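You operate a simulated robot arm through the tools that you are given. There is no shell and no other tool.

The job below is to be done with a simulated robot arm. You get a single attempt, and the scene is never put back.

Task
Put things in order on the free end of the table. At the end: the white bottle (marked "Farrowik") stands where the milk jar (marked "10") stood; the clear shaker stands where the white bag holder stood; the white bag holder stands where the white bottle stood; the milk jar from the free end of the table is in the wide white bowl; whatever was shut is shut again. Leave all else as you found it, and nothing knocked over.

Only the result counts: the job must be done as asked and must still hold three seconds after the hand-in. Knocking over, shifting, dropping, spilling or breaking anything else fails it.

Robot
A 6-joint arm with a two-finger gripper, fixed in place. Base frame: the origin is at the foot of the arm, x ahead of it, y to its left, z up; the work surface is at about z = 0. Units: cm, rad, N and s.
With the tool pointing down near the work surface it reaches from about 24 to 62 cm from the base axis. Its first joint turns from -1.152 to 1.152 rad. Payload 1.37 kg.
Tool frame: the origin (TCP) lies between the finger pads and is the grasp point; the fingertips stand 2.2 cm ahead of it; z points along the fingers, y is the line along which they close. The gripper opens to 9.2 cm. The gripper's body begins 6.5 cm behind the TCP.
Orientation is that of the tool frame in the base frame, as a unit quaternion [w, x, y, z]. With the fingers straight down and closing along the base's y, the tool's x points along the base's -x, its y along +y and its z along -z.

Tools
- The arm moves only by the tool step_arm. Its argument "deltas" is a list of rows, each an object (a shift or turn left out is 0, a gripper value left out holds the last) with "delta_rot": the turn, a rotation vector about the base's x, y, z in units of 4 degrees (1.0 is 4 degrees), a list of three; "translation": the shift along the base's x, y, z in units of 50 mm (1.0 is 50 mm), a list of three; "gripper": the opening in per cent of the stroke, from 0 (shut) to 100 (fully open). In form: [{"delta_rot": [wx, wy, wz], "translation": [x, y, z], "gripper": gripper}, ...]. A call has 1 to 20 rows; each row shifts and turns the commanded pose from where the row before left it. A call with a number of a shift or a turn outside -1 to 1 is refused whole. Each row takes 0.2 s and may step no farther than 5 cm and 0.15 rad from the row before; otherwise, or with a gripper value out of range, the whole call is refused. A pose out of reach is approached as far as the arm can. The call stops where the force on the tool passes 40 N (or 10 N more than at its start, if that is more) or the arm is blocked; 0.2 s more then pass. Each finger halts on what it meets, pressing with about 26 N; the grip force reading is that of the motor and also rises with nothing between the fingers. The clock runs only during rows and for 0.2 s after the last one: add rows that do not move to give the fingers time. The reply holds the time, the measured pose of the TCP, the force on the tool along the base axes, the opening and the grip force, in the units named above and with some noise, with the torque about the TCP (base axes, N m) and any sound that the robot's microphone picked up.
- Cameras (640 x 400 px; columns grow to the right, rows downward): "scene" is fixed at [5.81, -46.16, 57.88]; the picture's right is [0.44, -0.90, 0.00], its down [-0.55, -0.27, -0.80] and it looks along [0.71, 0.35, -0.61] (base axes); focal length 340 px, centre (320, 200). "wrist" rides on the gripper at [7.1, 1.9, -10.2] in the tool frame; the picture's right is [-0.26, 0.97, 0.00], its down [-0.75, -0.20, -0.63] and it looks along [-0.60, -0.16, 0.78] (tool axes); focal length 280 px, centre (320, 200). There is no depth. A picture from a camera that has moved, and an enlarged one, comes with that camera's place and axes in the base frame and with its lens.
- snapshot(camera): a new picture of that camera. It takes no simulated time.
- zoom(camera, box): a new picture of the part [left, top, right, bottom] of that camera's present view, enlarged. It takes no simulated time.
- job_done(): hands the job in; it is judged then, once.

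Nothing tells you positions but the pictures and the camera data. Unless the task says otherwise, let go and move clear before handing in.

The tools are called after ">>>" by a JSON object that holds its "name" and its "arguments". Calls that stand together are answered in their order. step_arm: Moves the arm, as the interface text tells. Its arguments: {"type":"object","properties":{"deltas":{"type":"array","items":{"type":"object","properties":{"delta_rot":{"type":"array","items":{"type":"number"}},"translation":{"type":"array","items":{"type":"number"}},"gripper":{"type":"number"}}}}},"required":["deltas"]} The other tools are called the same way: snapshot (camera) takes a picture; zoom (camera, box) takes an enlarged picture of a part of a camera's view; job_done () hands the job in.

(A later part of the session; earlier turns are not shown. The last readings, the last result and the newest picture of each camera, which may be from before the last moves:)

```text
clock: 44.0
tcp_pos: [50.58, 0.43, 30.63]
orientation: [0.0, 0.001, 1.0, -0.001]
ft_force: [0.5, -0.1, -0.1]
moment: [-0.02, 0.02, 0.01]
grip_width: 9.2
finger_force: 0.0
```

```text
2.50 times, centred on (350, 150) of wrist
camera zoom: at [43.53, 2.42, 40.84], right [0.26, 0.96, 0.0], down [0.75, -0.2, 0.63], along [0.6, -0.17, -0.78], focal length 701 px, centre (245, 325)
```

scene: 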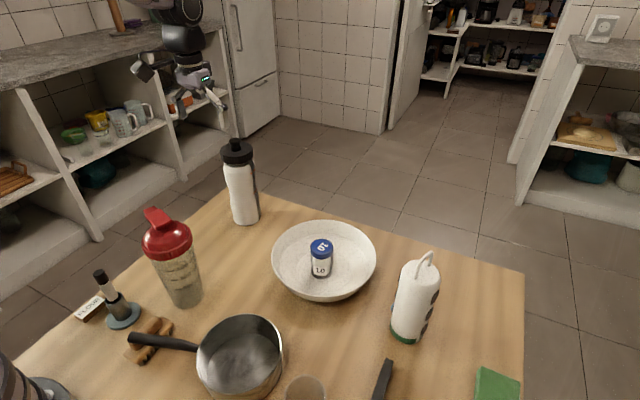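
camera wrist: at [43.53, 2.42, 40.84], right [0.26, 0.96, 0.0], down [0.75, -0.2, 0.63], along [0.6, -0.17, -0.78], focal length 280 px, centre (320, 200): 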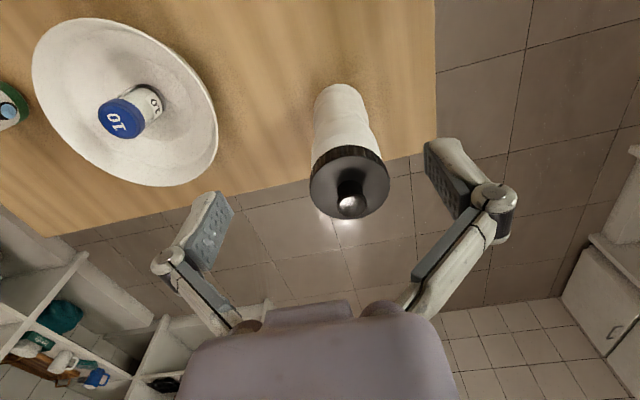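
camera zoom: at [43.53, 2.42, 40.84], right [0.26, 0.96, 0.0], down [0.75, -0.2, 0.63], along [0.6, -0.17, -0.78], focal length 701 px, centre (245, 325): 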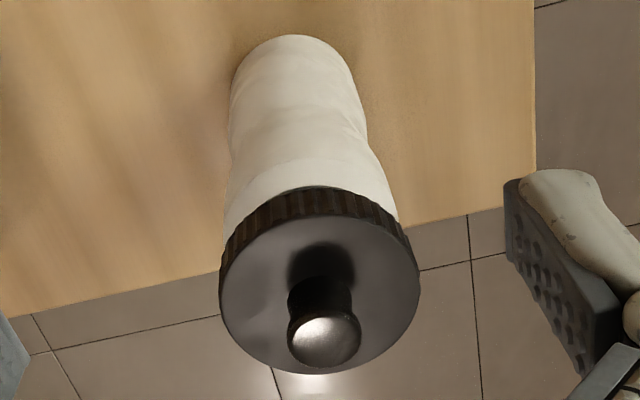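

The bottle's cap is about 7.2 cm wide, centred near (58.85, 1.1). I move over it and check the reach and alignment before descending.

>>> {"name": "step_arm", "arguments": {"deltas": [{"translation": [0.33, 0.027, 0]}, {"translation": [0.33, 0.027, 0]}, {"translation": [0.33, 0.027, 0]}, {"translation": [0.33, 0.027, 0]}, {"translation": [0.33, 0.026, 0]}, {"translation": [0, 0, -0.4]}, {"translation": [0, 0, -0.3]}, {}, {}]}}

>>> {"name": "snapshot", "arguments": {"camera": "wrist"}}

>>> {"name": "zoom", "arguments": {"camera": "scene", "box": [150, 60, 310, 260]}}

```text
clock: 46.0
tcp_pos: [58.75, 1.12, 27.24]
orientation: [0.001, 0.0, 1.0, -0.002]
ft_force: [-0.2, -0.7, 0.3]
moment: [0.0, -0.01, 0.0]
grip_width: 9.22
finger_force: 0.0
```

```text
taken
camera wrist: at [51.71, 3.09, 37.42], right [0.26, 0.96, 0.0], down [0.75, -0.2, 0.63], along [0.6, -0.17, -0.78], focal length 280 px, centre (320, 200)
```

wrist: 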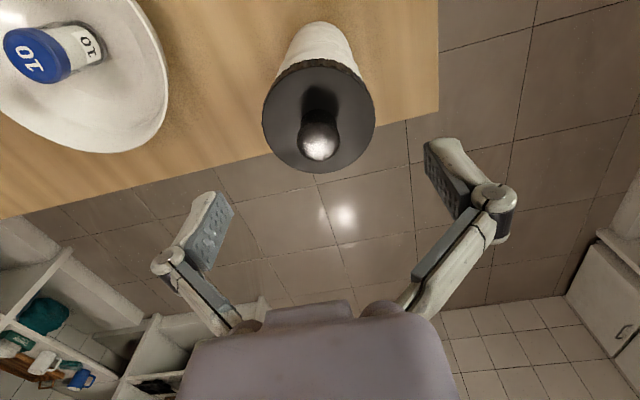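

```text
2.00 times, centred on (230, 160) of scene
camera zoom: at [5.81, -46.16, 57.88], right [0.44, -0.9, 0.0], down [-0.55, -0.27, -0.8], along [0.71, 0.35, -0.61], focal length 680 px, centre (500, 280)
```

zoom: 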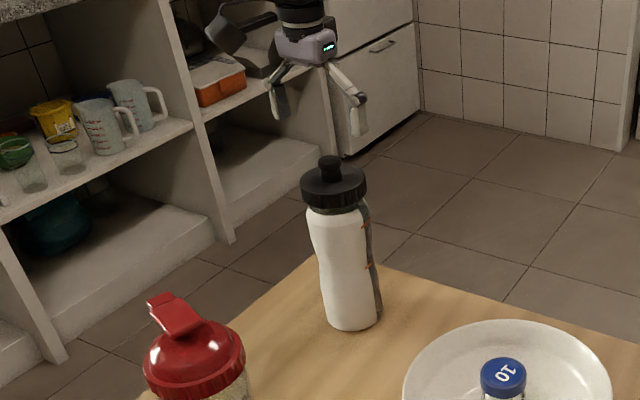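

The bottle is centred under the tool. I descend until the pads are beside the cap, keeping the spout clear of the gripper body.

>>> {"name": "step_arm", "arguments": {"deltas": [{"translation": [0, 0, -0.3]}, {"translation": [0, 0, -0.3]}, {"translation": [0, 0, -0.3]}, {"translation": [0, 0, -0.3]}, {"translation": [0, 0, -0.3]}, {"translation": [0, 0, -0.3]}, {"translation": [0, 0, -0.15]}, {}]}}

>>> {"name": "snapshot", "arguments": {"camera": "wrist"}}

>>> {"name": "zoom", "arguments": {"camera": "scene", "box": [190, 90, 290, 240]}}

```text
clock: 47.8
tcp_pos: [58.81, 1.22, 17.33]
orientation: [0.0, 0.001, 1.0, -0.001]
ft_force: [1.2, -0.3, -0.2]
moment: [0.01, 0.0, -0.04]
grip_width: 9.21
finger_force: 0.0
```

```text
taken
camera wrist: at [51.76, 3.19, 27.56], right [0.26, 0.96, 0.0], down [0.75, -0.2, 0.63], along [0.6, -0.17, -0.78], focal length 280 px, centre (320, 200)
```

wrist: 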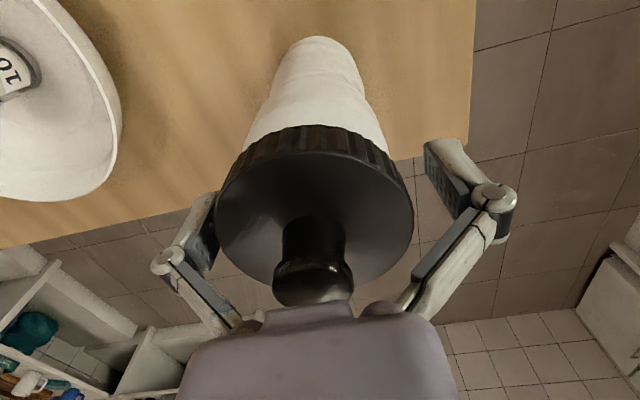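

```text
2.67 times, centred on (240, 165) of scene
camera zoom: at [5.81, -46.16, 57.88], right [0.44, -0.9, 0.0], down [-0.55, -0.27, -0.8], along [0.71, 0.35, -0.61], focal length 906 px, centre (533, 293)
```

zoom: 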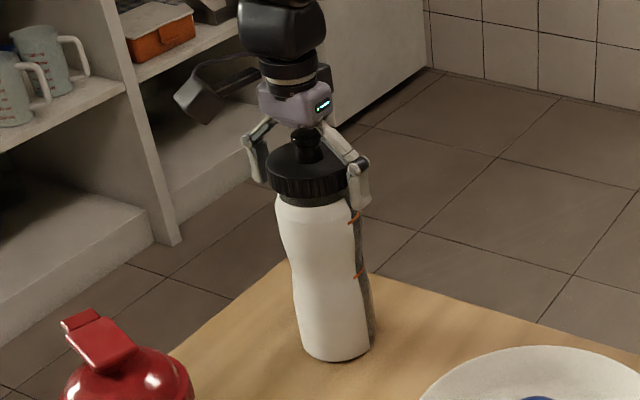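

The fingers straddle the cap well. I close and make a small slow test lift.

>>> {"name": "step_arm", "arguments": {"deltas": [{"gripper": 0}, {}, {}, {}, {}, {}]}}

>>> {"name": "step_arm", "arguments": {"deltas": [{"translation": [0, 0, 0.05]}, {"translation": [0, 0, 0.05]}, {"translation": [0, 0, 0.1]}, {"translation": [0, 0, 0.1]}, {}]}}

>>> {"name": "zoom", "arguments": {"camera": "scene", "box": [190, 90, 290, 240]}}

>>> {"name": "snapshot", "arguments": {"camera": "wrist"}}

```text
clock: 49.2
tcp_pos: [58.83, 1.21, 17.46]
orientation: [0.002, 0.001, 1.0, -0.001]
ft_force: [-0.8, -4.0, 13.5]
moment: [-0.34, -0.05, 0.02]
grip_width: 6.74
finger_force: 26.0
```

```text
clock: 50.4
tcp_pos: [58.9, 1.26, 18.91]
orientation: [0.0, 0.001, 1.0, 0.0]
ft_force: [-0.3, -0.8, -0.1]
moment: [-0.01, 0.0, -0.02]
grip_width: 6.72
finger_force: 26.0
```

```text
2.67 times, centred on (240, 165) of scene
camera zoom: at [5.82, -46.16, 57.88], right [0.44, -0.9, 0.0], down [-0.55, -0.27, -0.8], along [0.71, 0.35, -0.61], focal length 906 px, centre (533, 293)
```

zoom: 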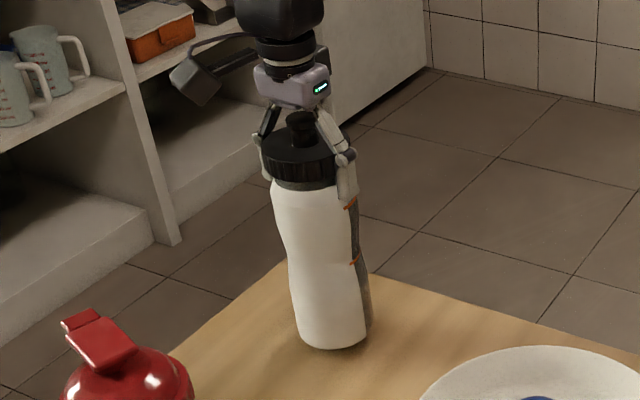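

```text
taken
camera wrist: at [51.8, 3.16, 29.12], right [0.26, 0.96, 0.0], down [0.75, -0.2, 0.63], along [0.6, -0.17, -0.78], focal length 280 px, centre (320, 200)
```

wrist: 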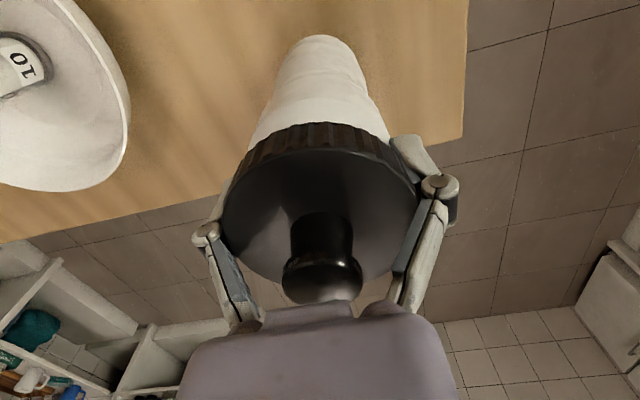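

The bottle hangs from the grip, clear of the table. I carry it to the jar's old place at (45.0, -1.2).

>>> {"name": "step_arm", "arguments": {"deltas": [{"translation": [0, 0, 0.2]}, {"translation": [0, 0, 0.25]}, {"translation": [0, 0, 0.25]}, {"translation": [-0.2, -0.03, 0]}, {"translation": [-0.35, -0.06, 0]}, {"translation": [-0.35, -0.06, 0]}, {"translation": [-0.35, -0.06, 0]}, {"translation": [-0.35, -0.06, 0]}, {"translation": [-0.35, -0.06, 0]}, {"translation": [-0.35, -0.07, 0]}, {"translation": [-0.3, -0.06, 0]}, {"translation": [-0.18, -0.03, 0]}, {}, {}]}}

>>> {"name": "snapshot", "arguments": {"camera": "wrist"}}

>>> {"name": "snapshot", "arguments": {"camera": "scene"}}

```text
clock: 53.4
tcp_pos: [44.95, -1.22, 22.43]
orientation: [0.001, 0.001, 1.0, -0.001]
ft_force: [0.1, 0.4, -1.9]
moment: [0.03, -0.01, -0.02]
grip_width: 6.69
finger_force: 25.7
```

```text
taken
camera wrist: at [37.9, 0.67, 32.56], right [0.26, 0.96, 0.0], down [0.75, -0.2, 0.63], along [0.6, -0.17, -0.78], focal length 280 px, centre (320, 200)
```

wrist: 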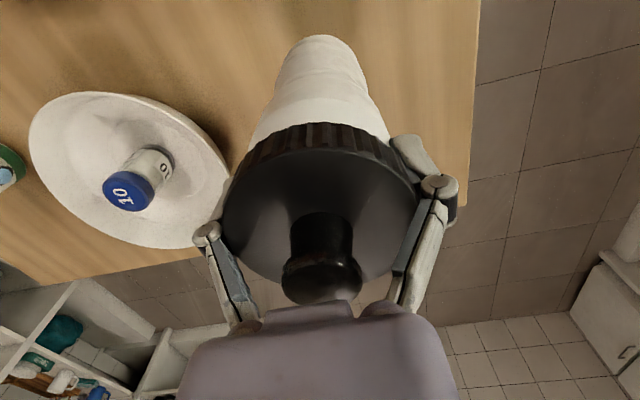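

```text
taken
```

scene: 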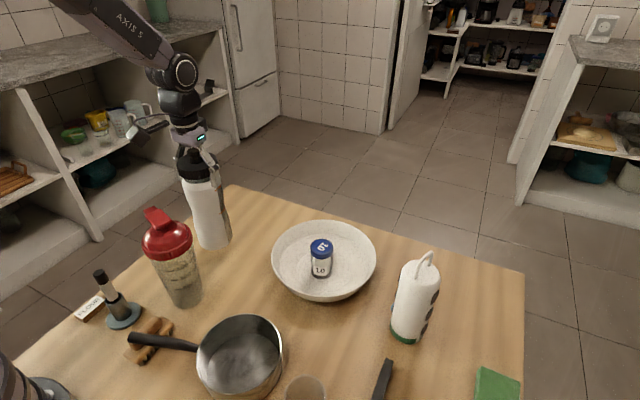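

The bottle is over the target spot, with clear space to the shaker. I lower it, feeling for the table at the end.

>>> {"name": "step_arm", "arguments": {"deltas": [{"translation": [0, 0, -0.2]}, {"translation": [0, 0, -0.25]}, {"translation": [0, 0, -0.25]}, {"translation": [0, 0, -0.15]}, {"translation": [0, 0, -0.06]}, {}]}}

>>> {"name": "step_arm", "arguments": {"deltas": [{"translation": [0, 0, -0.03]}, {}]}}

```text
clock: 54.8
tcp_pos: [45.03, -1.22, 17.97]
orientation: [0.0, 0.0, 1.0, -0.001]
ft_force: [0.0, 0.3, -0.5]
moment: [0.01, -0.02, 0.0]
grip_width: 6.69
finger_force: 25.5
```

```text
clock: 55.4
tcp_pos: [44.84, -1.18, 17.58]
orientation: [0.0, 0.0, 1.0, 0.0]
ft_force: [0.3, -0.1, -1.4]
moment: [0.0, 0.02, 0.01]
grip_width: 6.66
finger_force: 25.8
```

>>> {"name": "step_arm", "arguments": {"deltas": [{"translation": [0, 0, -0.02]}, {}]}}

>>> {"name": "zoom", "arguments": {"camera": "scene", "box": [150, 130, 270, 280]}}

```text
clock: 56.0
tcp_pos: [45.01, -1.28, 17.61]
orientation: [0.001, 0.001, 1.0, 0.0]
ft_force: [-0.3, 0.5, 1.3]
moment: [0.03, 0.09, 0.04]
grip_width: 6.68
finger_force: 26.0
```

```text
2.67 times, centred on (210, 205) of scene
camera zoom: at [5.81, -46.16, 57.88], right [0.44, -0.9, 0.0], down [-0.55, -0.27, -0.8], along [0.71, 0.35, -0.61], focal length 906 px, centre (613, 187)
```

zoom: 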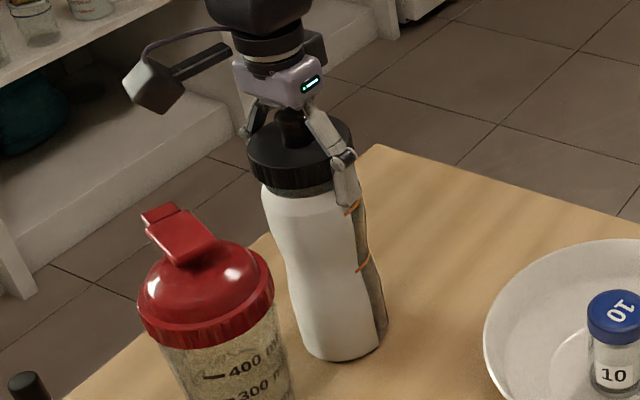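

Contact is just starting. One more small step, then release.

>>> {"name": "step_arm", "arguments": {"deltas": [{"translation": [0, 0, -0.015]}, {}]}}

>>> {"name": "step_arm", "arguments": {"deltas": [{"gripper": 76}, {"gripper": 80}, {"gripper": 86}, {"gripper": 94}, {"gripper": 100}, {}, {}]}}

>>> {"name": "snapshot", "arguments": {"camera": "wrist"}}

```text
clock: 56.6
tcp_pos: [44.92, -1.17, 17.55]
orientation: [0.0, 0.001, 1.0, -0.001]
ft_force: [-3.9, -1.5, 12.4]
moment: [-0.15, 0.36, -0.04]
grip_width: 6.71
finger_force: 26.3
```

```text
clock: 58.2
tcp_pos: [44.9, -1.22, 17.57]
orientation: [0.0, 0.001, 1.0, 0.0]
ft_force: [0.4, -0.2, -0.1]
moment: [-0.01, 0.03, 0.0]
grip_width: 9.22
finger_force: 0.0
```

```text
taken
camera wrist: at [37.89, 0.7, 27.68], right [0.26, 0.96, 0.0], down [0.75, -0.2, 0.63], along [0.6, -0.17, -0.78], focal length 280 px, centre (320, 200)
```

wrist: 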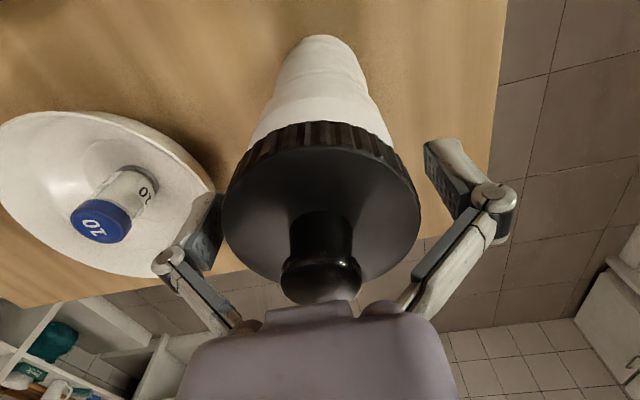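

The bottle stands free at the jar's place. I rise and go toward the bag holder, turning the gripper to face it.

>>> {"name": "step_arm", "arguments": {"deltas": [{"translation": [0, 0, 0.3]}, {"translation": [0, 0, 0.5]}, {"translation": [0, 0, 0.6]}, {"translation": [0, 0, 0.6]}, {"translation": [0, 0, 0.6]}, {"translation": [-0.15, -0.5, 0], "delta_rot": [0, 0, -1]}, {"translation": [-0.15, -0.5, 0], "delta_rot": [0, 0, -1]}, {"translation": [-0.15, -0.5, 0], "delta_rot": [0, 0, -1]}, {"translation": [-0.15, -0.5, 0], "delta_rot": [0, 0, -1]}, {"translation": [-0.15, -0.5, 0], "delta_rot": [0, 0, -1]}, {"translation": [-0.15, -0.5, 0], "delta_rot": [0, 0, -1]}, {"translation": [-0.15, -0.5, 0], "delta_rot": [0, 0, -1]}, {"translation": [-0.15, -0.5, 0], "delta_rot": [0, 0, -1]}, {"translation": [-0.15, -0.5, 0], "delta_rot": [0, 0, -1]}, {"translation": [-0.15, -0.5, 0], "delta_rot": [0, 0, -1]}, {"translation": [-0.15, -0.5, 0], "delta_rot": [0, 0, -1]}, {"translation": [-0.15, -0.5, 0], "delta_rot": [0, 0, -0.25]}, {"translation": [0, -0.5, 0]}, {"translation": [0, -0.5, 0]}, {}]}}

>>> {"name": "snapshot", "arguments": {"camera": "wrist"}}

>>> {"name": "snapshot", "arguments": {"camera": "scene"}}

```text
clock: 62.4
tcp_pos: [35.9, -36.31, 30.67]
orientation: [0.0, 0.384, 0.923, -0.001]
ft_force: [-0.1, 0.5, 0.5]
moment: [0.0, -0.01, -0.04]
grip_width: 9.19
finger_force: 0.1
```

```text
taken
camera wrist: at [32.29, -29.97, 40.79], right [0.87, 0.5, 0.0], down [0.39, -0.68, 0.63], along [0.31, -0.54, -0.78], focal length 280 px, centre (320, 200)
```

wrist: 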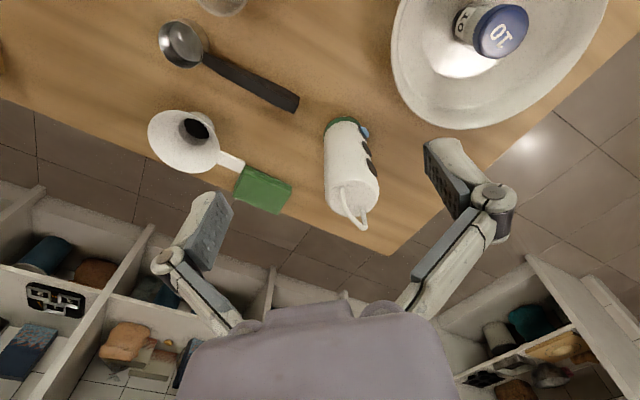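

```text
taken
```

scene: 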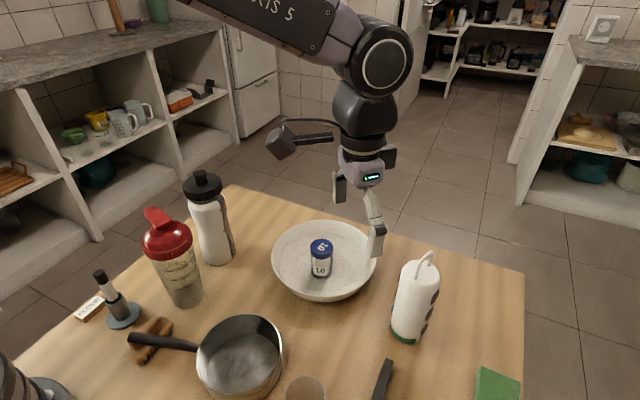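

The holder is in front of the tool. I zoom to fix its position and its handle.

>>> {"name": "zoom", "arguments": {"camera": "wrist", "box": [290, 90, 420, 250]}}

```text
2.50 times, centred on (355, 170) of wrist
camera zoom: at [32.29, -29.97, 40.79], right [0.87, 0.5, 0.0], down [0.39, -0.68, 0.63], along [0.31, -0.54, -0.78], focal length 701 px, centre (232, 275)
```

zoom: 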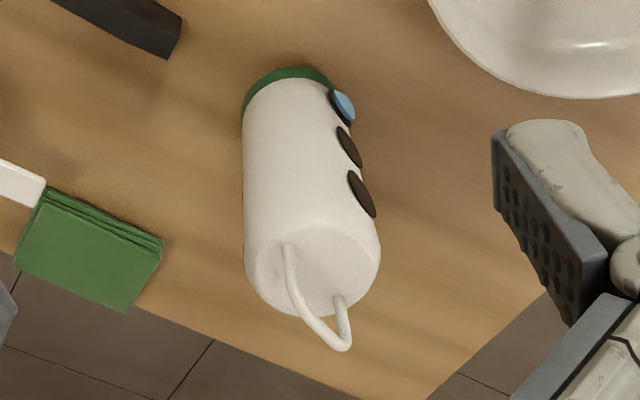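

The holder's axis is near (45.2, -45.2), its loop reaching up to about 21 cm. I move above it to test whether a straight-down tool reaches that far.

>>> {"name": "step_arm", "arguments": {"deltas": [{"translation": [0.31, -0.3, 0]}, {"translation": [0.31, -0.3, 0]}, {"translation": [0.31, -0.3, 0]}, {"translation": [0.31, -0.3, 0]}, {"translation": [0.31, -0.3, 0]}, {"translation": [0.31, -0.28, 0]}, {}, {}]}}

>>> {"name": "snapshot", "arguments": {"camera": "wrist"}}

>>> {"name": "snapshot", "arguments": {"camera": "scene"}}

```text
clock: 64.2
tcp_pos: [43.92, -44.03, 30.55]
orientation: [0.0, 0.384, 0.923, 0.0]
ft_force: [-0.2, -0.3, 0.0]
moment: [-0.02, 0.04, -0.01]
grip_width: 9.2
finger_force: 0.1
out of reach, approached as far as the arm can: row 6
```

```text
taken
camera wrist: at [40.37, -37.66, 40.61], right [0.87, 0.5, 0.0], down [0.39, -0.68, 0.63], along [0.31, -0.54, -0.78], focal length 280 px, centre (320, 200)
```

wrist: 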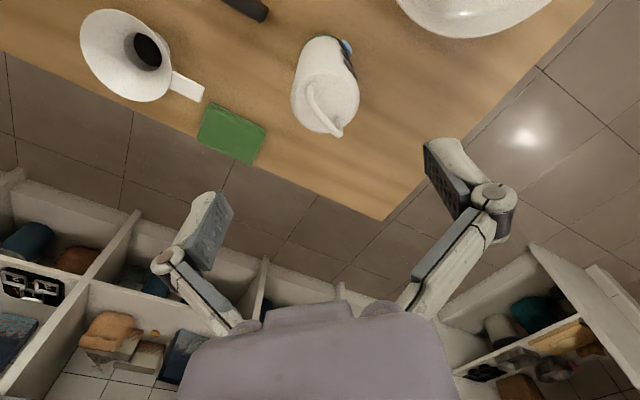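

```text
taken
```

scene: 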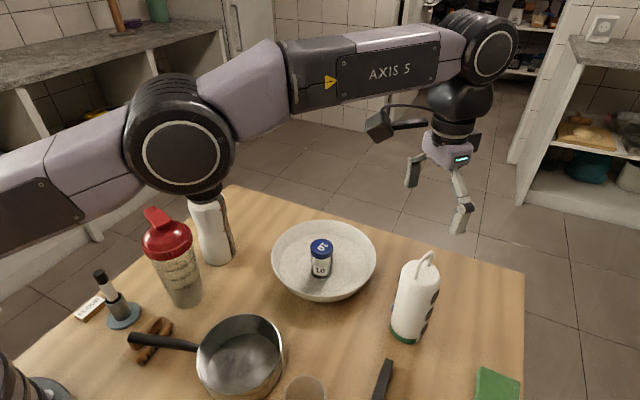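

A straight-down tool ends at r = 62, so I tilt the tool outward by 16°, which brings the holder into reach. I do this above it.

>>> {"name": "step_arm", "arguments": {"deltas": [{"delta_rot": [-0.7, -0.7, 0], "translation": [-0.1, 0.1, 0]}, {"delta_rot": [-0.7, -0.7, 0]}, {"delta_rot": [-0.7, -0.7, 0]}, {"delta_rot": [-0.7, -0.7, 0]}, {}, {}]}}

>>> {"name": "snapshot", "arguments": {"camera": "wrist"}}

```text
clock: 65.6
tcp_pos: [43.49, -43.53, 30.44]
orientation: [0.127, 0.379, 0.915, -0.054]
ft_force: [-1.1, -0.4, -0.6]
moment: [0.0, 0.0, 0.02]
grip_width: 9.2
finger_force: 0.1
```

```text
taken
camera wrist: at [38.15, -35.44, 38.32], right [0.86, 0.5, 0.07], down [0.25, -0.54, 0.81], along [0.44, -0.68, -0.59], focal length 280 px, centre (320, 200)
```

wrist: 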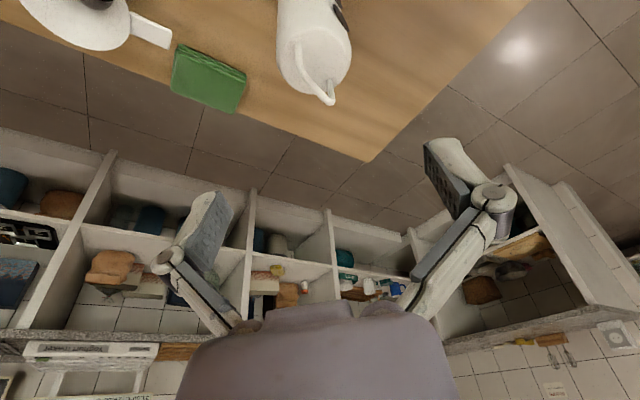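

The tilt is reached. I shift out over the holder's axis and check reach and alignment again.

>>> {"name": "step_arm", "arguments": {"deltas": [{"translation": [0.16, -0.16, -0.2]}, {"translation": [0.15, -0.15, -0.4]}, {}, {}]}}

>>> {"name": "snapshot", "arguments": {"camera": "wrist"}}

>>> {"name": "zoom", "arguments": {"camera": "wrist", "box": [230, 0, 390, 120]}}

>>> {"name": "zoom", "arguments": {"camera": "scene", "box": [340, 120, 540, 360]}}

```text
clock: 66.6
tcp_pos: [45.07, -45.04, 27.4]
orientation: [0.127, 0.38, 0.915, -0.053]
ft_force: [-0.2, 0.0, 0.6]
moment: [0.02, 0.01, 0.03]
grip_width: 9.19
finger_force: 0.0
```

```text
taken
camera wrist: at [39.68, -36.96, 35.32], right [0.86, 0.5, 0.07], down [0.25, -0.54, 0.81], along [0.44, -0.68, -0.59], focal length 280 px, centre (320, 200)
```

wrist: 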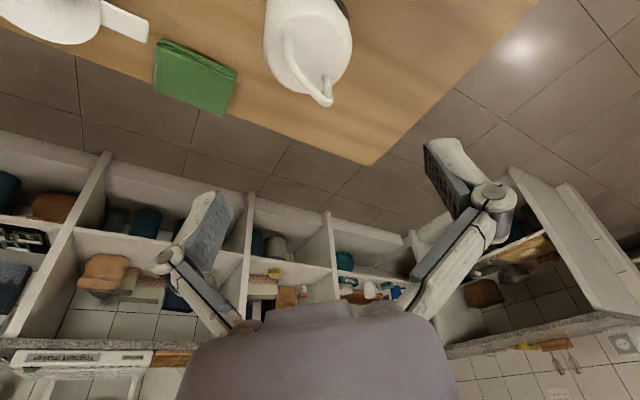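

```text
3.33 times, centred on (310, 60) of wrist
camera zoom: at [39.68, -36.96, 35.32], right [0.86, 0.5, 0.07], down [0.25, -0.54, 0.81], along [0.44, -0.68, -0.59], focal length 935 px, centre (353, 667)
```

zoom: 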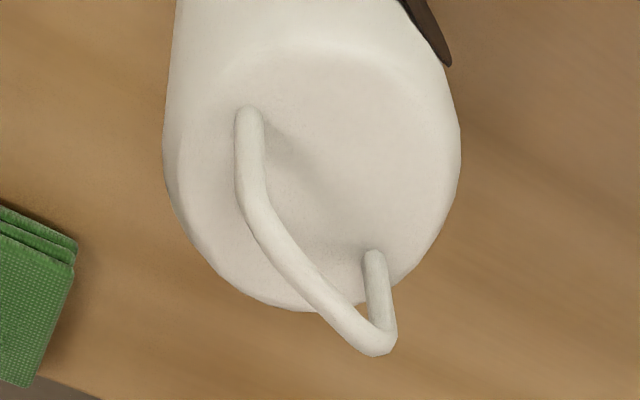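

```text
1.67 times, centred on (440, 240) of scene
camera zoom: at [5.82, -46.16, 57.88], right [0.44, -0.9, 0.0], down [-0.55, -0.27, -0.8], along [0.71, 0.35, -0.61], focal length 566 px, centre (120, 133)
```

zoom: 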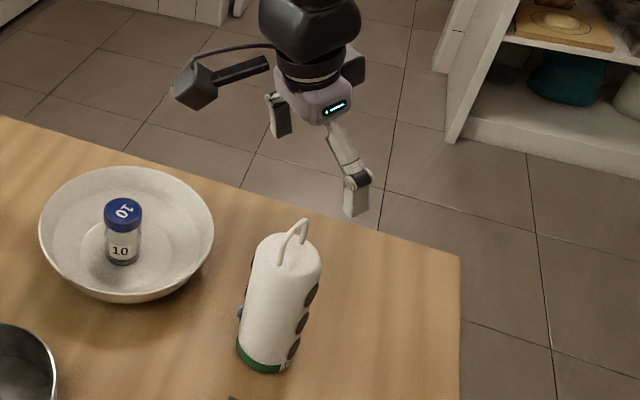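

The holder lies right under the tool, about 6 cm wide. I descend to grip it just below its top.

>>> {"name": "step_arm", "arguments": {"deltas": [{"translation": [-0.03, 0.03, -0.3]}, {"translation": [0, 0, -0.3]}, {"translation": [0, 0, -0.3]}, {"translation": [0, 0, -0.3]}, {"translation": [0, 0, -0.3]}, {"translation": [0, 0, -0.3]}, {"translation": [0, 0, -0.3]}, {"translation": [0, 0, -0.3]}, {}, {}]}}

>>> {"name": "snapshot", "arguments": {"camera": "wrist"}}

>>> {"name": "zoom", "arguments": {"camera": "scene", "box": [350, 190, 470, 360]}}

```text
clock: 68.8
tcp_pos: [44.98, -45.01, 15.35]
orientation: [0.127, 0.38, 0.914, -0.054]
ft_force: [-0.2, -0.3, -0.3]
moment: [0.0, -0.01, 0.03]
grip_width: 9.21
finger_force: 0.0
```

```text
taken
camera wrist: at [39.59, -36.86, 23.15], right [0.86, 0.5, 0.07], down [0.25, -0.54, 0.81], along [0.44, -0.68, -0.59], focal length 280 px, centre (320, 200)
```

wrist: 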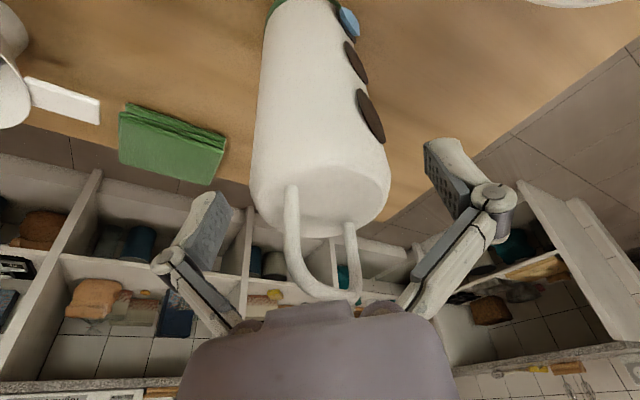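

```text
2.35 times, centred on (410, 275) of scene
camera zoom: at [5.81, -46.16, 57.88], right [0.44, -0.9, 0.0], down [-0.55, -0.27, -0.8], along [0.71, 0.35, -0.61], focal length 800 px, centre (108, 24)
```

zoom: 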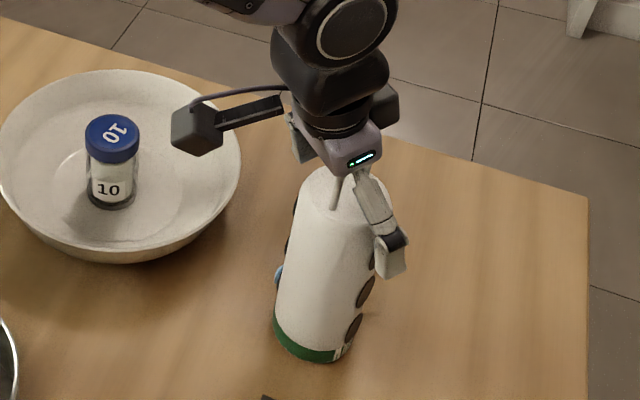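

The fingers straddle the holder's top with the loop clear of the gripper. I lower a touch more, close and test-lift.

>>> {"name": "step_arm", "arguments": {"deltas": [{"translation": [0, 0, -0.08]}, {}, {"gripper": 0}, {}, {}, {}, {}, {}]}}

>>> {"name": "snapshot", "arguments": {"camera": "wrist"}}

>>> {"name": "zoom", "arguments": {"camera": "scene", "box": [350, 190, 470, 360]}}

```text
clock: 70.6
tcp_pos: [44.92, -44.91, 14.82]
orientation: [0.128, 0.38, 0.915, -0.053]
ft_force: [-1.1, 1.3, 6.2]
moment: [0.17, 0.05, 0.0]
grip_width: 6.07
finger_force: 26.9
```

```text
taken
camera wrist: at [39.58, -36.81, 22.82], right [0.86, 0.5, 0.07], down [0.25, -0.54, 0.81], along [0.44, -0.68, -0.59], focal length 280 px, centre (320, 200)
```

wrist: 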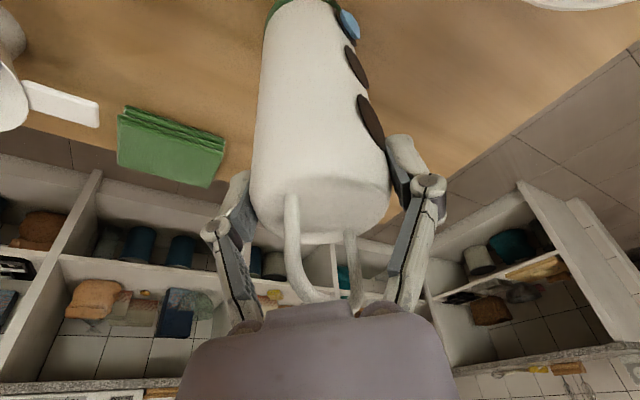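

```text
2.35 times, centred on (410, 275) of scene
camera zoom: at [5.81, -46.16, 57.88], right [0.44, -0.9, 0.0], down [-0.55, -0.27, -0.8], along [0.71, 0.35, -0.61], focal length 800 px, centre (108, 24)
```

zoom: 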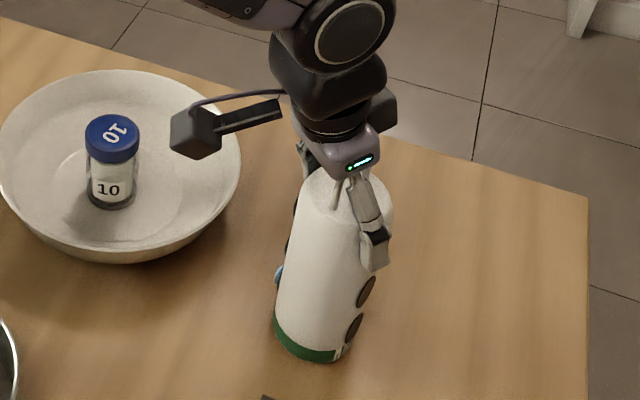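

The holder is gripped (6.1 cm). I lift slowly, then check.

>>> {"name": "step_arm", "arguments": {"deltas": [{"translation": [0, 0, 0.05]}, {"translation": [0, 0, 0.05]}, {"translation": [0, 0, 0.1]}, {"translation": [0, 0, 0.2]}, {}]}}

>>> {"name": "zoom", "arguments": {"camera": "scene", "box": [350, 190, 470, 360]}}

```text
clock: 71.8
tcp_pos: [44.86, -44.94, 17.1]
orientation: [0.127, 0.38, 0.915, -0.053]
ft_force: [0.4, -0.1, -1.5]
moment: [-0.01, 0.0, 0.0]
grip_width: 6.09
finger_force: 26.7
```

```text
2.35 times, centred on (410, 275) of scene
camera zoom: at [5.82, -46.16, 57.88], right [0.44, -0.9, 0.0], down [-0.55, -0.27, -0.8], along [0.71, 0.35, -0.61], focal length 800 px, centre (108, 24)
```

zoom: 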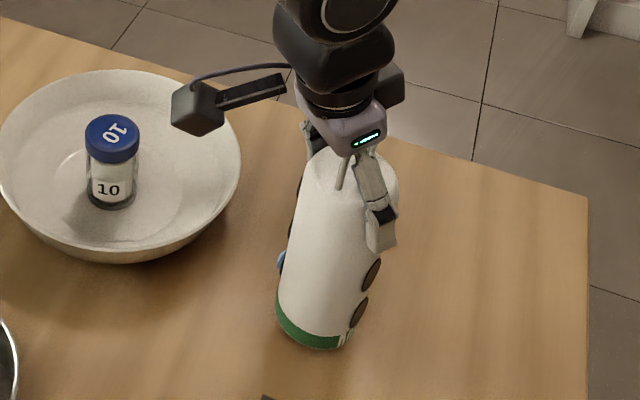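

It lifts cleanly and stays upright. I raise it over the bowl's height and carry it toward the bottle's old place.

>>> {"name": "step_arm", "arguments": {"deltas": [{"translation": [0, 0, 0.3]}, {"translation": [0, 0, 0.4]}, {"translation": [0, 0, 0.4]}, {"translation": [0, 0, 0.4]}, {"translation": [0, 0, 0.35]}, {"translation": [0, 0, 0.15]}, {"translation": [0.06, 0.2, 0]}, {"translation": [0.13, 0.43, 0]}, {"translation": [0.13, 0.43, 0]}, {"translation": [0.13, 0.43, 0]}, {"translation": [0.13, 0.43, 0]}, {"translation": [0.13, 0.43, 0]}, {"translation": [0.13, 0.43, 0]}, {"translation": [0.13, 0.43, 0]}, {"translation": [0.13, 0.43, 0]}, {"translation": [0.13, 0.43, 0]}, {"translation": [0.13, 0.43, 0]}, {"translation": [0.13, 0.43, 0]}, {}]}}

>>> {"name": "snapshot", "arguments": {"camera": "scene"}}

```text
clock: 75.8
tcp_pos: [52.33, -20.36, 27.08]
orientation: [0.127, 0.38, 0.915, -0.053]
ft_force: [0.0, -0.4, -0.5]
moment: [-0.01, -0.02, -0.04]
grip_width: 6.06
finger_force: 25.9
```

```text
taken
```

scene: 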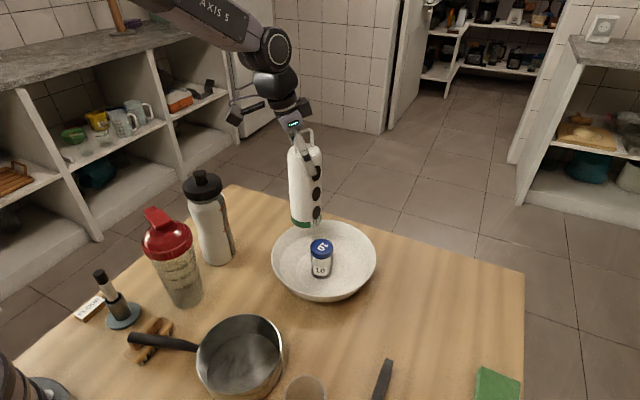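

Half way, clear of everything. I continue to above the bottle's old place.

>>> {"name": "step_arm", "arguments": {"deltas": [{"translation": [0.13, 0.43, 0]}, {"translation": [0.13, 0.43, 0]}, {"translation": [0.13, 0.43, 0]}, {"translation": [0.13, 0.43, 0]}, {"translation": [0.13, 0.43, 0]}, {"translation": [0.13, 0.43, 0]}, {"translation": [0.13, 0.43, 0]}, {"translation": [0.13, 0.43, 0]}, {"translation": [0.13, 0.43, 0]}, {"translation": [0.13, 0.42, 0]}, {}, {}]}}

>>> {"name": "snapshot", "arguments": {"camera": "scene"}}

>>> {"name": "snapshot", "arguments": {"camera": "wrist"}}

```text
clock: 78.4
tcp_pos: [58.91, 1.16, 26.96]
orientation: [0.127, 0.38, 0.915, -0.053]
ft_force: [0.4, -0.1, -1.0]
moment: [-0.02, 0.0, 0.05]
grip_width: 6.05
finger_force: 25.8
```

```text
taken
```

scene: 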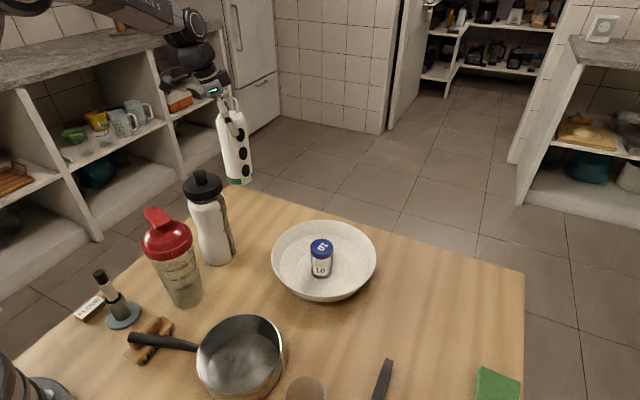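

```text
taken
camera wrist: at [53.54, 9.3, 34.8], right [0.86, 0.5, 0.07], down [0.25, -0.54, 0.81], along [0.44, -0.68, -0.59], focal length 280 px, centre (320, 200)
```

wrist: 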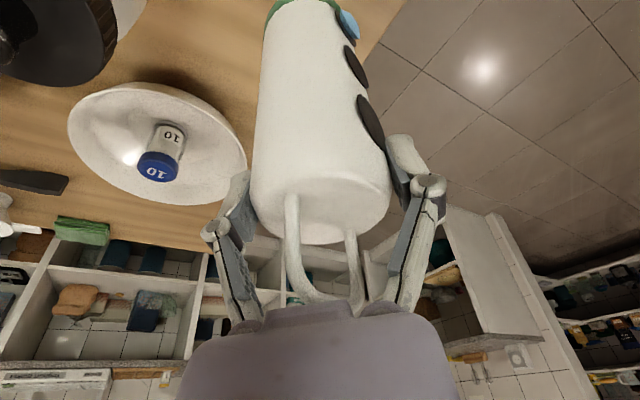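

The holder hangs above the bottle's old place (58.9, 1.1). I lower it, slowly at the end.

>>> {"name": "step_arm", "arguments": {"deltas": [{"translation": [0, 0, -0.2]}, {"translation": [0, 0, -0.4]}, {"translation": [0, 0, -0.4]}, {"translation": [0, 0, -0.4]}, {"translation": [0, 0, -0.4]}, {"translation": [0, 0, -0.3]}, {"translation": [0, 0, -0.18]}, {"translation": [0, 0, -0.06]}, {}]}}

>>> {"name": "step_arm", "arguments": {"deltas": [{"translation": [0, 0, -0.03]}, {}]}}

>>> {"name": "zoom", "arguments": {"camera": "scene", "box": [170, 80, 310, 280]}}

```text
clock: 80.4
tcp_pos: [58.81, 1.15, 15.25]
orientation: [0.127, 0.379, 0.915, -0.053]
ft_force: [0.5, 0.0, -1.1]
moment: [0.0, -0.01, -0.01]
grip_width: 6.06
finger_force: 26.1
```

```text
clock: 81.0
tcp_pos: [58.7, 1.03, 15.22]
orientation: [0.127, 0.38, 0.915, -0.053]
ft_force: [0.3, -0.1, -1.2]
moment: [0.03, -0.03, 0.01]
grip_width: 6.06
finger_force: 26.1
```

```text
2.00 times, centred on (240, 180) of scene
camera zoom: at [5.82, -46.16, 57.88], right [0.44, -0.9, 0.0], down [-0.55, -0.27, -0.8], along [0.71, 0.35, -0.61], focal length 680 px, centre (480, 240)
```

zoom: 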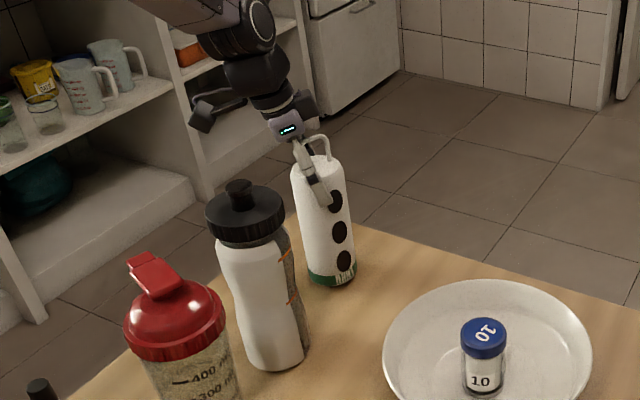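

>>> {"name": "step_arm", "arguments": {"deltas": [{"translation": [0, 0, -0.03]}, {}]}}

>>> {"name": "step_arm", "arguments": {"deltas": [{"translation": [0, 0, -0.02]}, {}]}}

```text
clock: 81.6
tcp_pos: [58.76, 1.07, 14.98]
orientation: [0.126, 0.38, 0.915, -0.053]
ft_force: [-0.6, -0.1, -0.7]
moment: [0.04, -0.02, 0.02]
grip_width: 6.06
finger_force: 25.7
```

```text
clock: 82.2
tcp_pos: [58.81, 1.11, 15.04]
orientation: [0.128, 0.38, 0.915, -0.053]
ft_force: [-4.2, 0.5, 9.6]
moment: [0.01, 0.33, -0.02]
grip_width: 6.1
finger_force: 26.3
```

The holder is on the table. I open the fingers and look before withdrawing.

>>> {"name": "step_arm", "arguments": {"deltas": [{"gripper": 70}, {"gripper": 76}, {"gripper": 84}, {"gripper": 92}, {"gripper": 100}, {}, {}]}}

>>> {"name": "snapshot", "arguments": {"camera": "wrist"}}

```text
clock: 83.8
tcp_pos: [58.69, 1.13, 14.89]
orientation: [0.127, 0.379, 0.915, -0.053]
ft_force: [0.1, -0.5, -0.3]
moment: [0.01, -0.02, -0.02]
grip_width: 9.24
finger_force: 0.1
```

```text
taken
camera wrist: at [53.39, 9.28, 22.76], right [0.86, 0.5, 0.07], down [0.25, -0.54, 0.81], along [0.44, -0.68, -0.59], focal length 280 px, centre (320, 200)
```

wrist: 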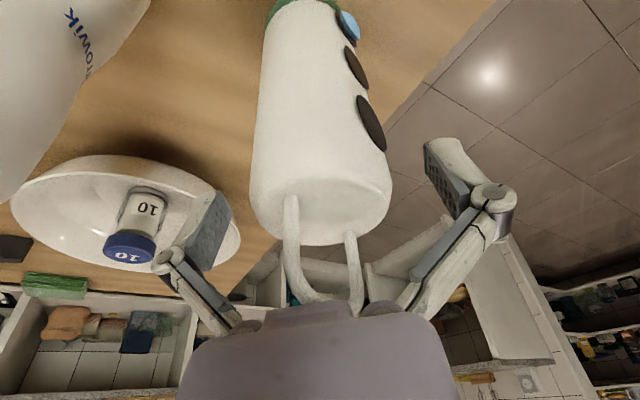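

The holder stands free at the bottle's old place. I rise straight up and check the scene before planning the shaker.

>>> {"name": "step_arm", "arguments": {"deltas": [{"translation": [0, 0, 0.2]}, {"translation": [0, 0, 0.4]}, {"translation": [0, 0, 0.6]}, {"translation": [0, 0, 0.6]}, {"translation": [0, 0, 0.6]}, {"translation": [0, 0, 0.6]}, {"translation": [-0.5, -0.3, 0.2]}, {"translation": [-0.6, -0.3, 0.2]}, {"translation": [-0.6, -0.3, 0]}, {"translation": [-0.6, -0.3, 0]}, {"translation": [-0.6, -0.3, 0]}, {}]}}

>>> {"name": "snapshot", "arguments": {"camera": "scene"}}

>>> {"name": "zoom", "arguments": {"camera": "scene", "box": [130, 130, 300, 330]}}

>>> {"name": "zoom", "arguments": {"camera": "scene", "box": [100, 280, 340, 400]}}

```text
clock: 86.4
tcp_pos: [44.31, -6.41, 31.94]
orientation: [0.127, 0.38, 0.915, -0.054]
ft_force: [-1.0, -1.2, -1.0]
moment: [-0.02, -0.02, -0.01]
grip_width: 9.2
finger_force: 0.0
```

```text
taken
```

scene: 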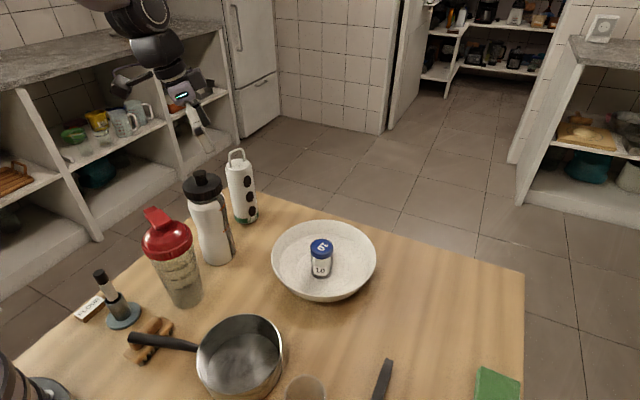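

```text
2.00 times, centred on (215, 230) of scene
camera zoom: at [5.81, -46.16, 57.88], right [0.44, -0.9, 0.0], down [-0.55, -0.27, -0.8], along [0.71, 0.35, -0.61], focal length 680 px, centre (530, 140)
```

zoom: 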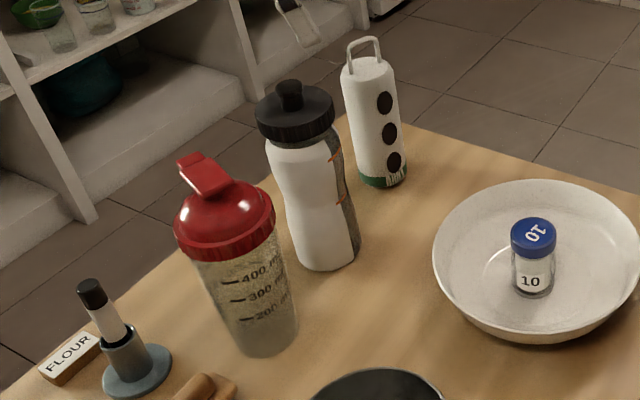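

```text
2.67 times, centred on (220, 340) of scene
camera zoom: at [5.81, -46.16, 57.88], right [0.44, -0.9, 0.0], down [-0.55, -0.27, -0.8], along [0.71, 0.35, -0.61], focal length 906 px, centre (587, -173)
```

zoom: 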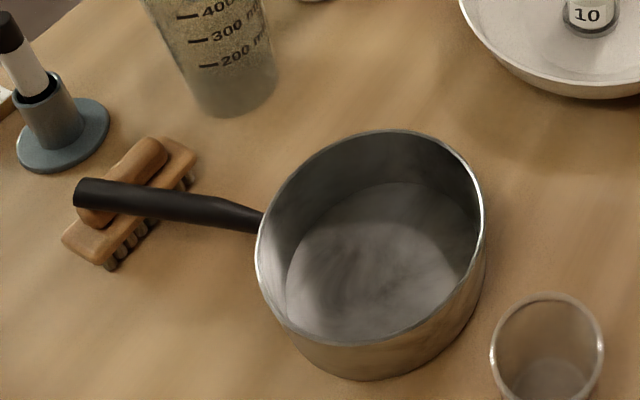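

The holder and bottle stand where wanted; the shaker is at about (33.1, -2.8) with a 9 cm lid that is too wide to straddle from above. I will grip its body below the lid with the tool tilted, coming from the open side; first I turn the tool in the air.

>>> {"name": "step_arm", "arguments": {"deltas": [{"translation": [-0.043, -0.076, 0.02], "delta_rot": [0, 0, 1]}, {"translation": [-0.043, -0.076, 0.02], "delta_rot": [0, 0, 1]}, {"translation": [-0.043, -0.076, 0.02], "delta_rot": [0, 0, 1]}, {"translation": [-0.043, -0.076, 0.02], "delta_rot": [0, 0, 1]}, {"translation": [-0.043, -0.076, 0.02], "delta_rot": [0, 0, 1]}, {"translation": [-0.043, -0.076, 0.02], "delta_rot": [0, 0, 1]}, {"translation": [-0.043, -0.076, 0.02], "delta_rot": [0, 0, 1]}, {"translation": [-0.043, -0.076, 0.02], "delta_rot": [0, 0, 1]}, {"translation": [-0.043, -0.076, 0.02], "delta_rot": [0, 0, 1]}, {"translation": [-0.043, -0.076, 0.02], "delta_rot": [0, 0, 1]}, {"translation": [-0.043, -0.076, 0.02], "delta_rot": [0, 0, 1]}, {"translation": [-0.043, -0.076, 0.02], "delta_rot": [0, 0, 1]}, {"translation": [-0.043, -0.076, 0.02], "delta_rot": [0, 0, 1]}, {"translation": [-0.043, -0.076, 0.02], "delta_rot": [0, 0, 1]}, {"translation": [-0.043, -0.076, 0.02], "delta_rot": [0, 0, 1]}, {"translation": [-0.043, -0.076, 0.02], "delta_rot": [0, 0, 1]}, {"translation": [-0.043, -0.076, 0.02], "delta_rot": [0, 0, 1]}, {"translation": [-0.043, -0.076, 0.02], "delta_rot": [0, 0, 1]}, {"translation": [-0.043, -0.076, 0.02], "delta_rot": [0, 0, 1]}, {"translation": [-0.043, -0.076, 0.02], "delta_rot": [0, 0, 1]}]}}

>>> {"name": "step_arm", "arguments": {"deltas": [{"delta_rot": [0, 0, 1]}, {"delta_rot": [0, 0, 1]}, {"delta_rot": [0, 0, 1]}, {"delta_rot": [0, 0, 1]}, {"delta_rot": [0, 0, 1]}, {"delta_rot": [0, 0, 1]}, {"delta_rot": [0, 0, 1]}, {"delta_rot": [0, 0, 1]}, {"delta_rot": [0, 0, 1]}, {"delta_rot": [0, 0, 1]}, {"delta_rot": [0, 0, 1]}, {"delta_rot": [0, 0, 1]}, {"delta_rot": [0, 0, 1]}, {"delta_rot": [0, 0, 1]}, {"delta_rot": [0, 0, 1]}, {}]}}

>>> {"name": "snapshot", "arguments": {"camera": "wrist"}}

>>> {"name": "snapshot", "arguments": {"camera": "scene"}}

```text
clock: 90.6
tcp_pos: [40.11, -13.82, 34.02]
orientation: [0.133, -0.298, 0.944, 0.04]
ft_force: [-0.6, 0.2, -0.4]
moment: [0.0, 0.0, 0.03]
grip_width: 9.22
finger_force: 0.1
```

```text
clock: 94.0
tcp_pos: [40.08, -14.06, 33.85]
orientation: [-0.094, 0.73, -0.669, -0.1]
ft_force: [-0.5, 0.2, 0.7]
moment: [-0.01, 0.02, 0.01]
grip_width: 9.21
finger_force: 0.0
```

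```text
taken
camera wrist: at [39.07, -23.73, 41.79], right [-0.98, 0.17, 0.07], down [0.15, 0.57, 0.81], along [0.09, 0.8, -0.59], focal length 280 px, centre (320, 200)
```

wrist: 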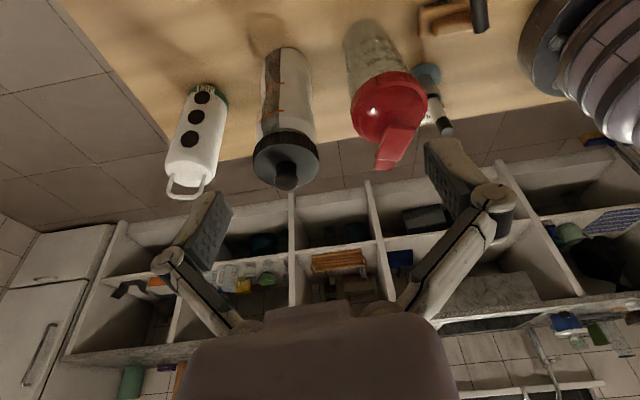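

```text
taken
```

scene: 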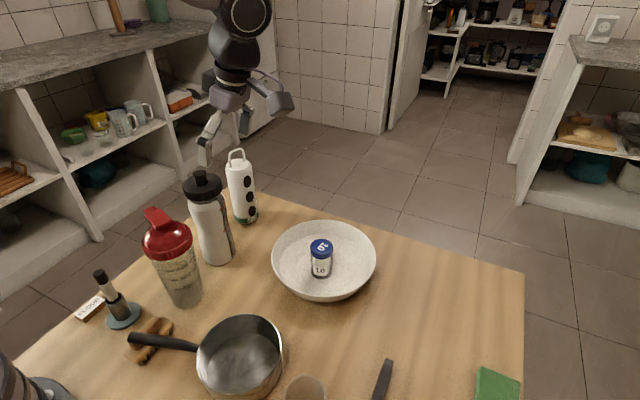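

The tool turned freely. I turn a little more and then tilt it to about 56° in the air, to test that pose.

>>> {"name": "step_arm", "arguments": {"deltas": [{"delta_rot": [0, 0, 1]}, {"delta_rot": [0, 0, 1]}, {"delta_rot": [0.976, 0.216, 0], "translation": [-0.1, 0, 0]}, {"delta_rot": [0.976, 0.216, 0], "translation": [-0.1, 0, 0]}, {"delta_rot": [0.976, 0.216, 0], "translation": [-0.1, 0, 0]}, {"delta_rot": [0.976, 0.216, 0], "translation": [-0.1, 0, 0]}, {"delta_rot": [0.976, 0.216, 0], "translation": [-0.1, 0, 0]}, {"delta_rot": [0.976, 0.216, 0], "translation": [-0.1, 0, 0]}, {"delta_rot": [0.976, 0.216, 0], "translation": [-0.1, 0, 0]}, {"delta_rot": [0.976, 0.216, 0], "translation": [-0.1, 0, 0]}, {"delta_rot": [0.976, 0.216, 0], "translation": [-0.1, 0, 0]}, {"delta_rot": [0.976, 0.216, 0], "translation": [-0.1, 0, 0]}, {}]}}

>>> {"name": "snapshot", "arguments": {"camera": "wrist"}}

>>> {"name": "snapshot", "arguments": {"camera": "scene"}}

```text
clock: 96.8
tcp_pos: [35.14, -13.99, 33.73]
orientation: [-0.295, 0.691, -0.55, -0.364]
ft_force: [-0.6, 0.2, -0.3]
moment: [0.01, -0.02, 0.01]
grip_width: 9.23
finger_force: 0.1
```

```text
taken
camera wrist: at [36.0, -26.47, 33.68], right [-0.98, -0.07, 0.21], down [0.21, -0.05, 0.98], along [-0.06, 1.0, 0.06], focal length 280 px, centre (320, 200)
```

wrist: 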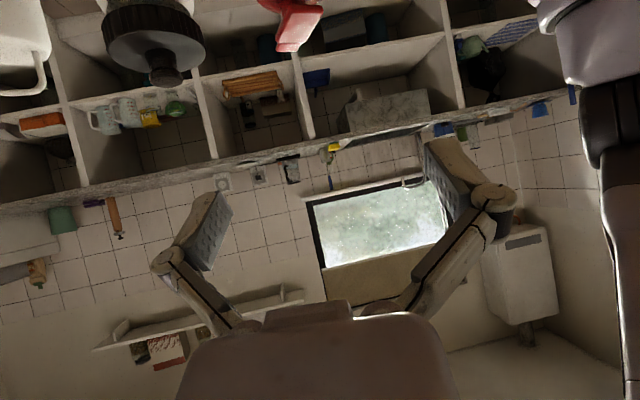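

```text
taken
```

scene: 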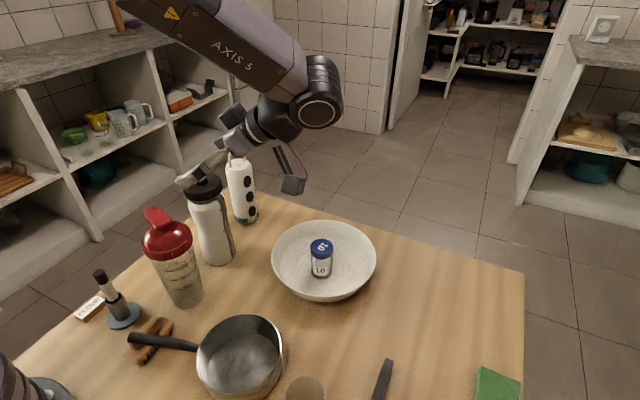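

The tilted pose is reachable. I descend beside the shaker with clearance, in two stages with pictures.

>>> {"name": "step_arm", "arguments": {"deltas": [{"translation": [0, 0.2, -0.4]}, {"translation": [0, 0.2, -0.5]}, {"translation": [0, 0, -0.5]}, {"translation": [0, 0, -0.5]}, {"translation": [0, 0, -0.5]}, {"translation": [0, 0, -0.4]}, {}, {}]}}

>>> {"name": "snapshot", "arguments": {"camera": "wrist"}}

>>> {"name": "snapshot", "arguments": {"camera": "scene"}}

```text
clock: 98.6
tcp_pos: [35.08, -12.05, 19.96]
orientation: [-0.294, 0.691, -0.55, -0.364]
ft_force: [-0.1, -0.1, -0.4]
moment: [0.0, -0.02, 0.01]
grip_width: 9.21
finger_force: 0.0
```

```text
taken
camera wrist: at [35.96, -24.56, 19.83], right [-0.98, -0.07, 0.21], down [0.21, -0.05, 0.98], along [-0.06, 1.0, 0.06], focal length 280 px, centre (320, 200)
```

wrist: 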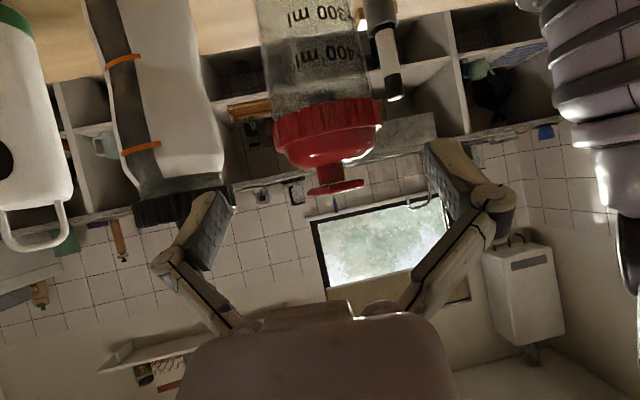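

```text
taken
```

scene: 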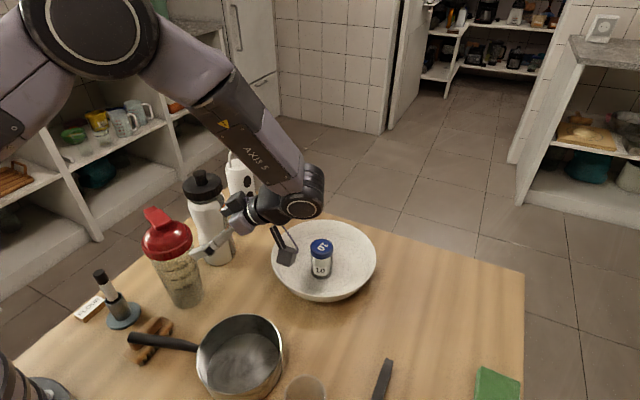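

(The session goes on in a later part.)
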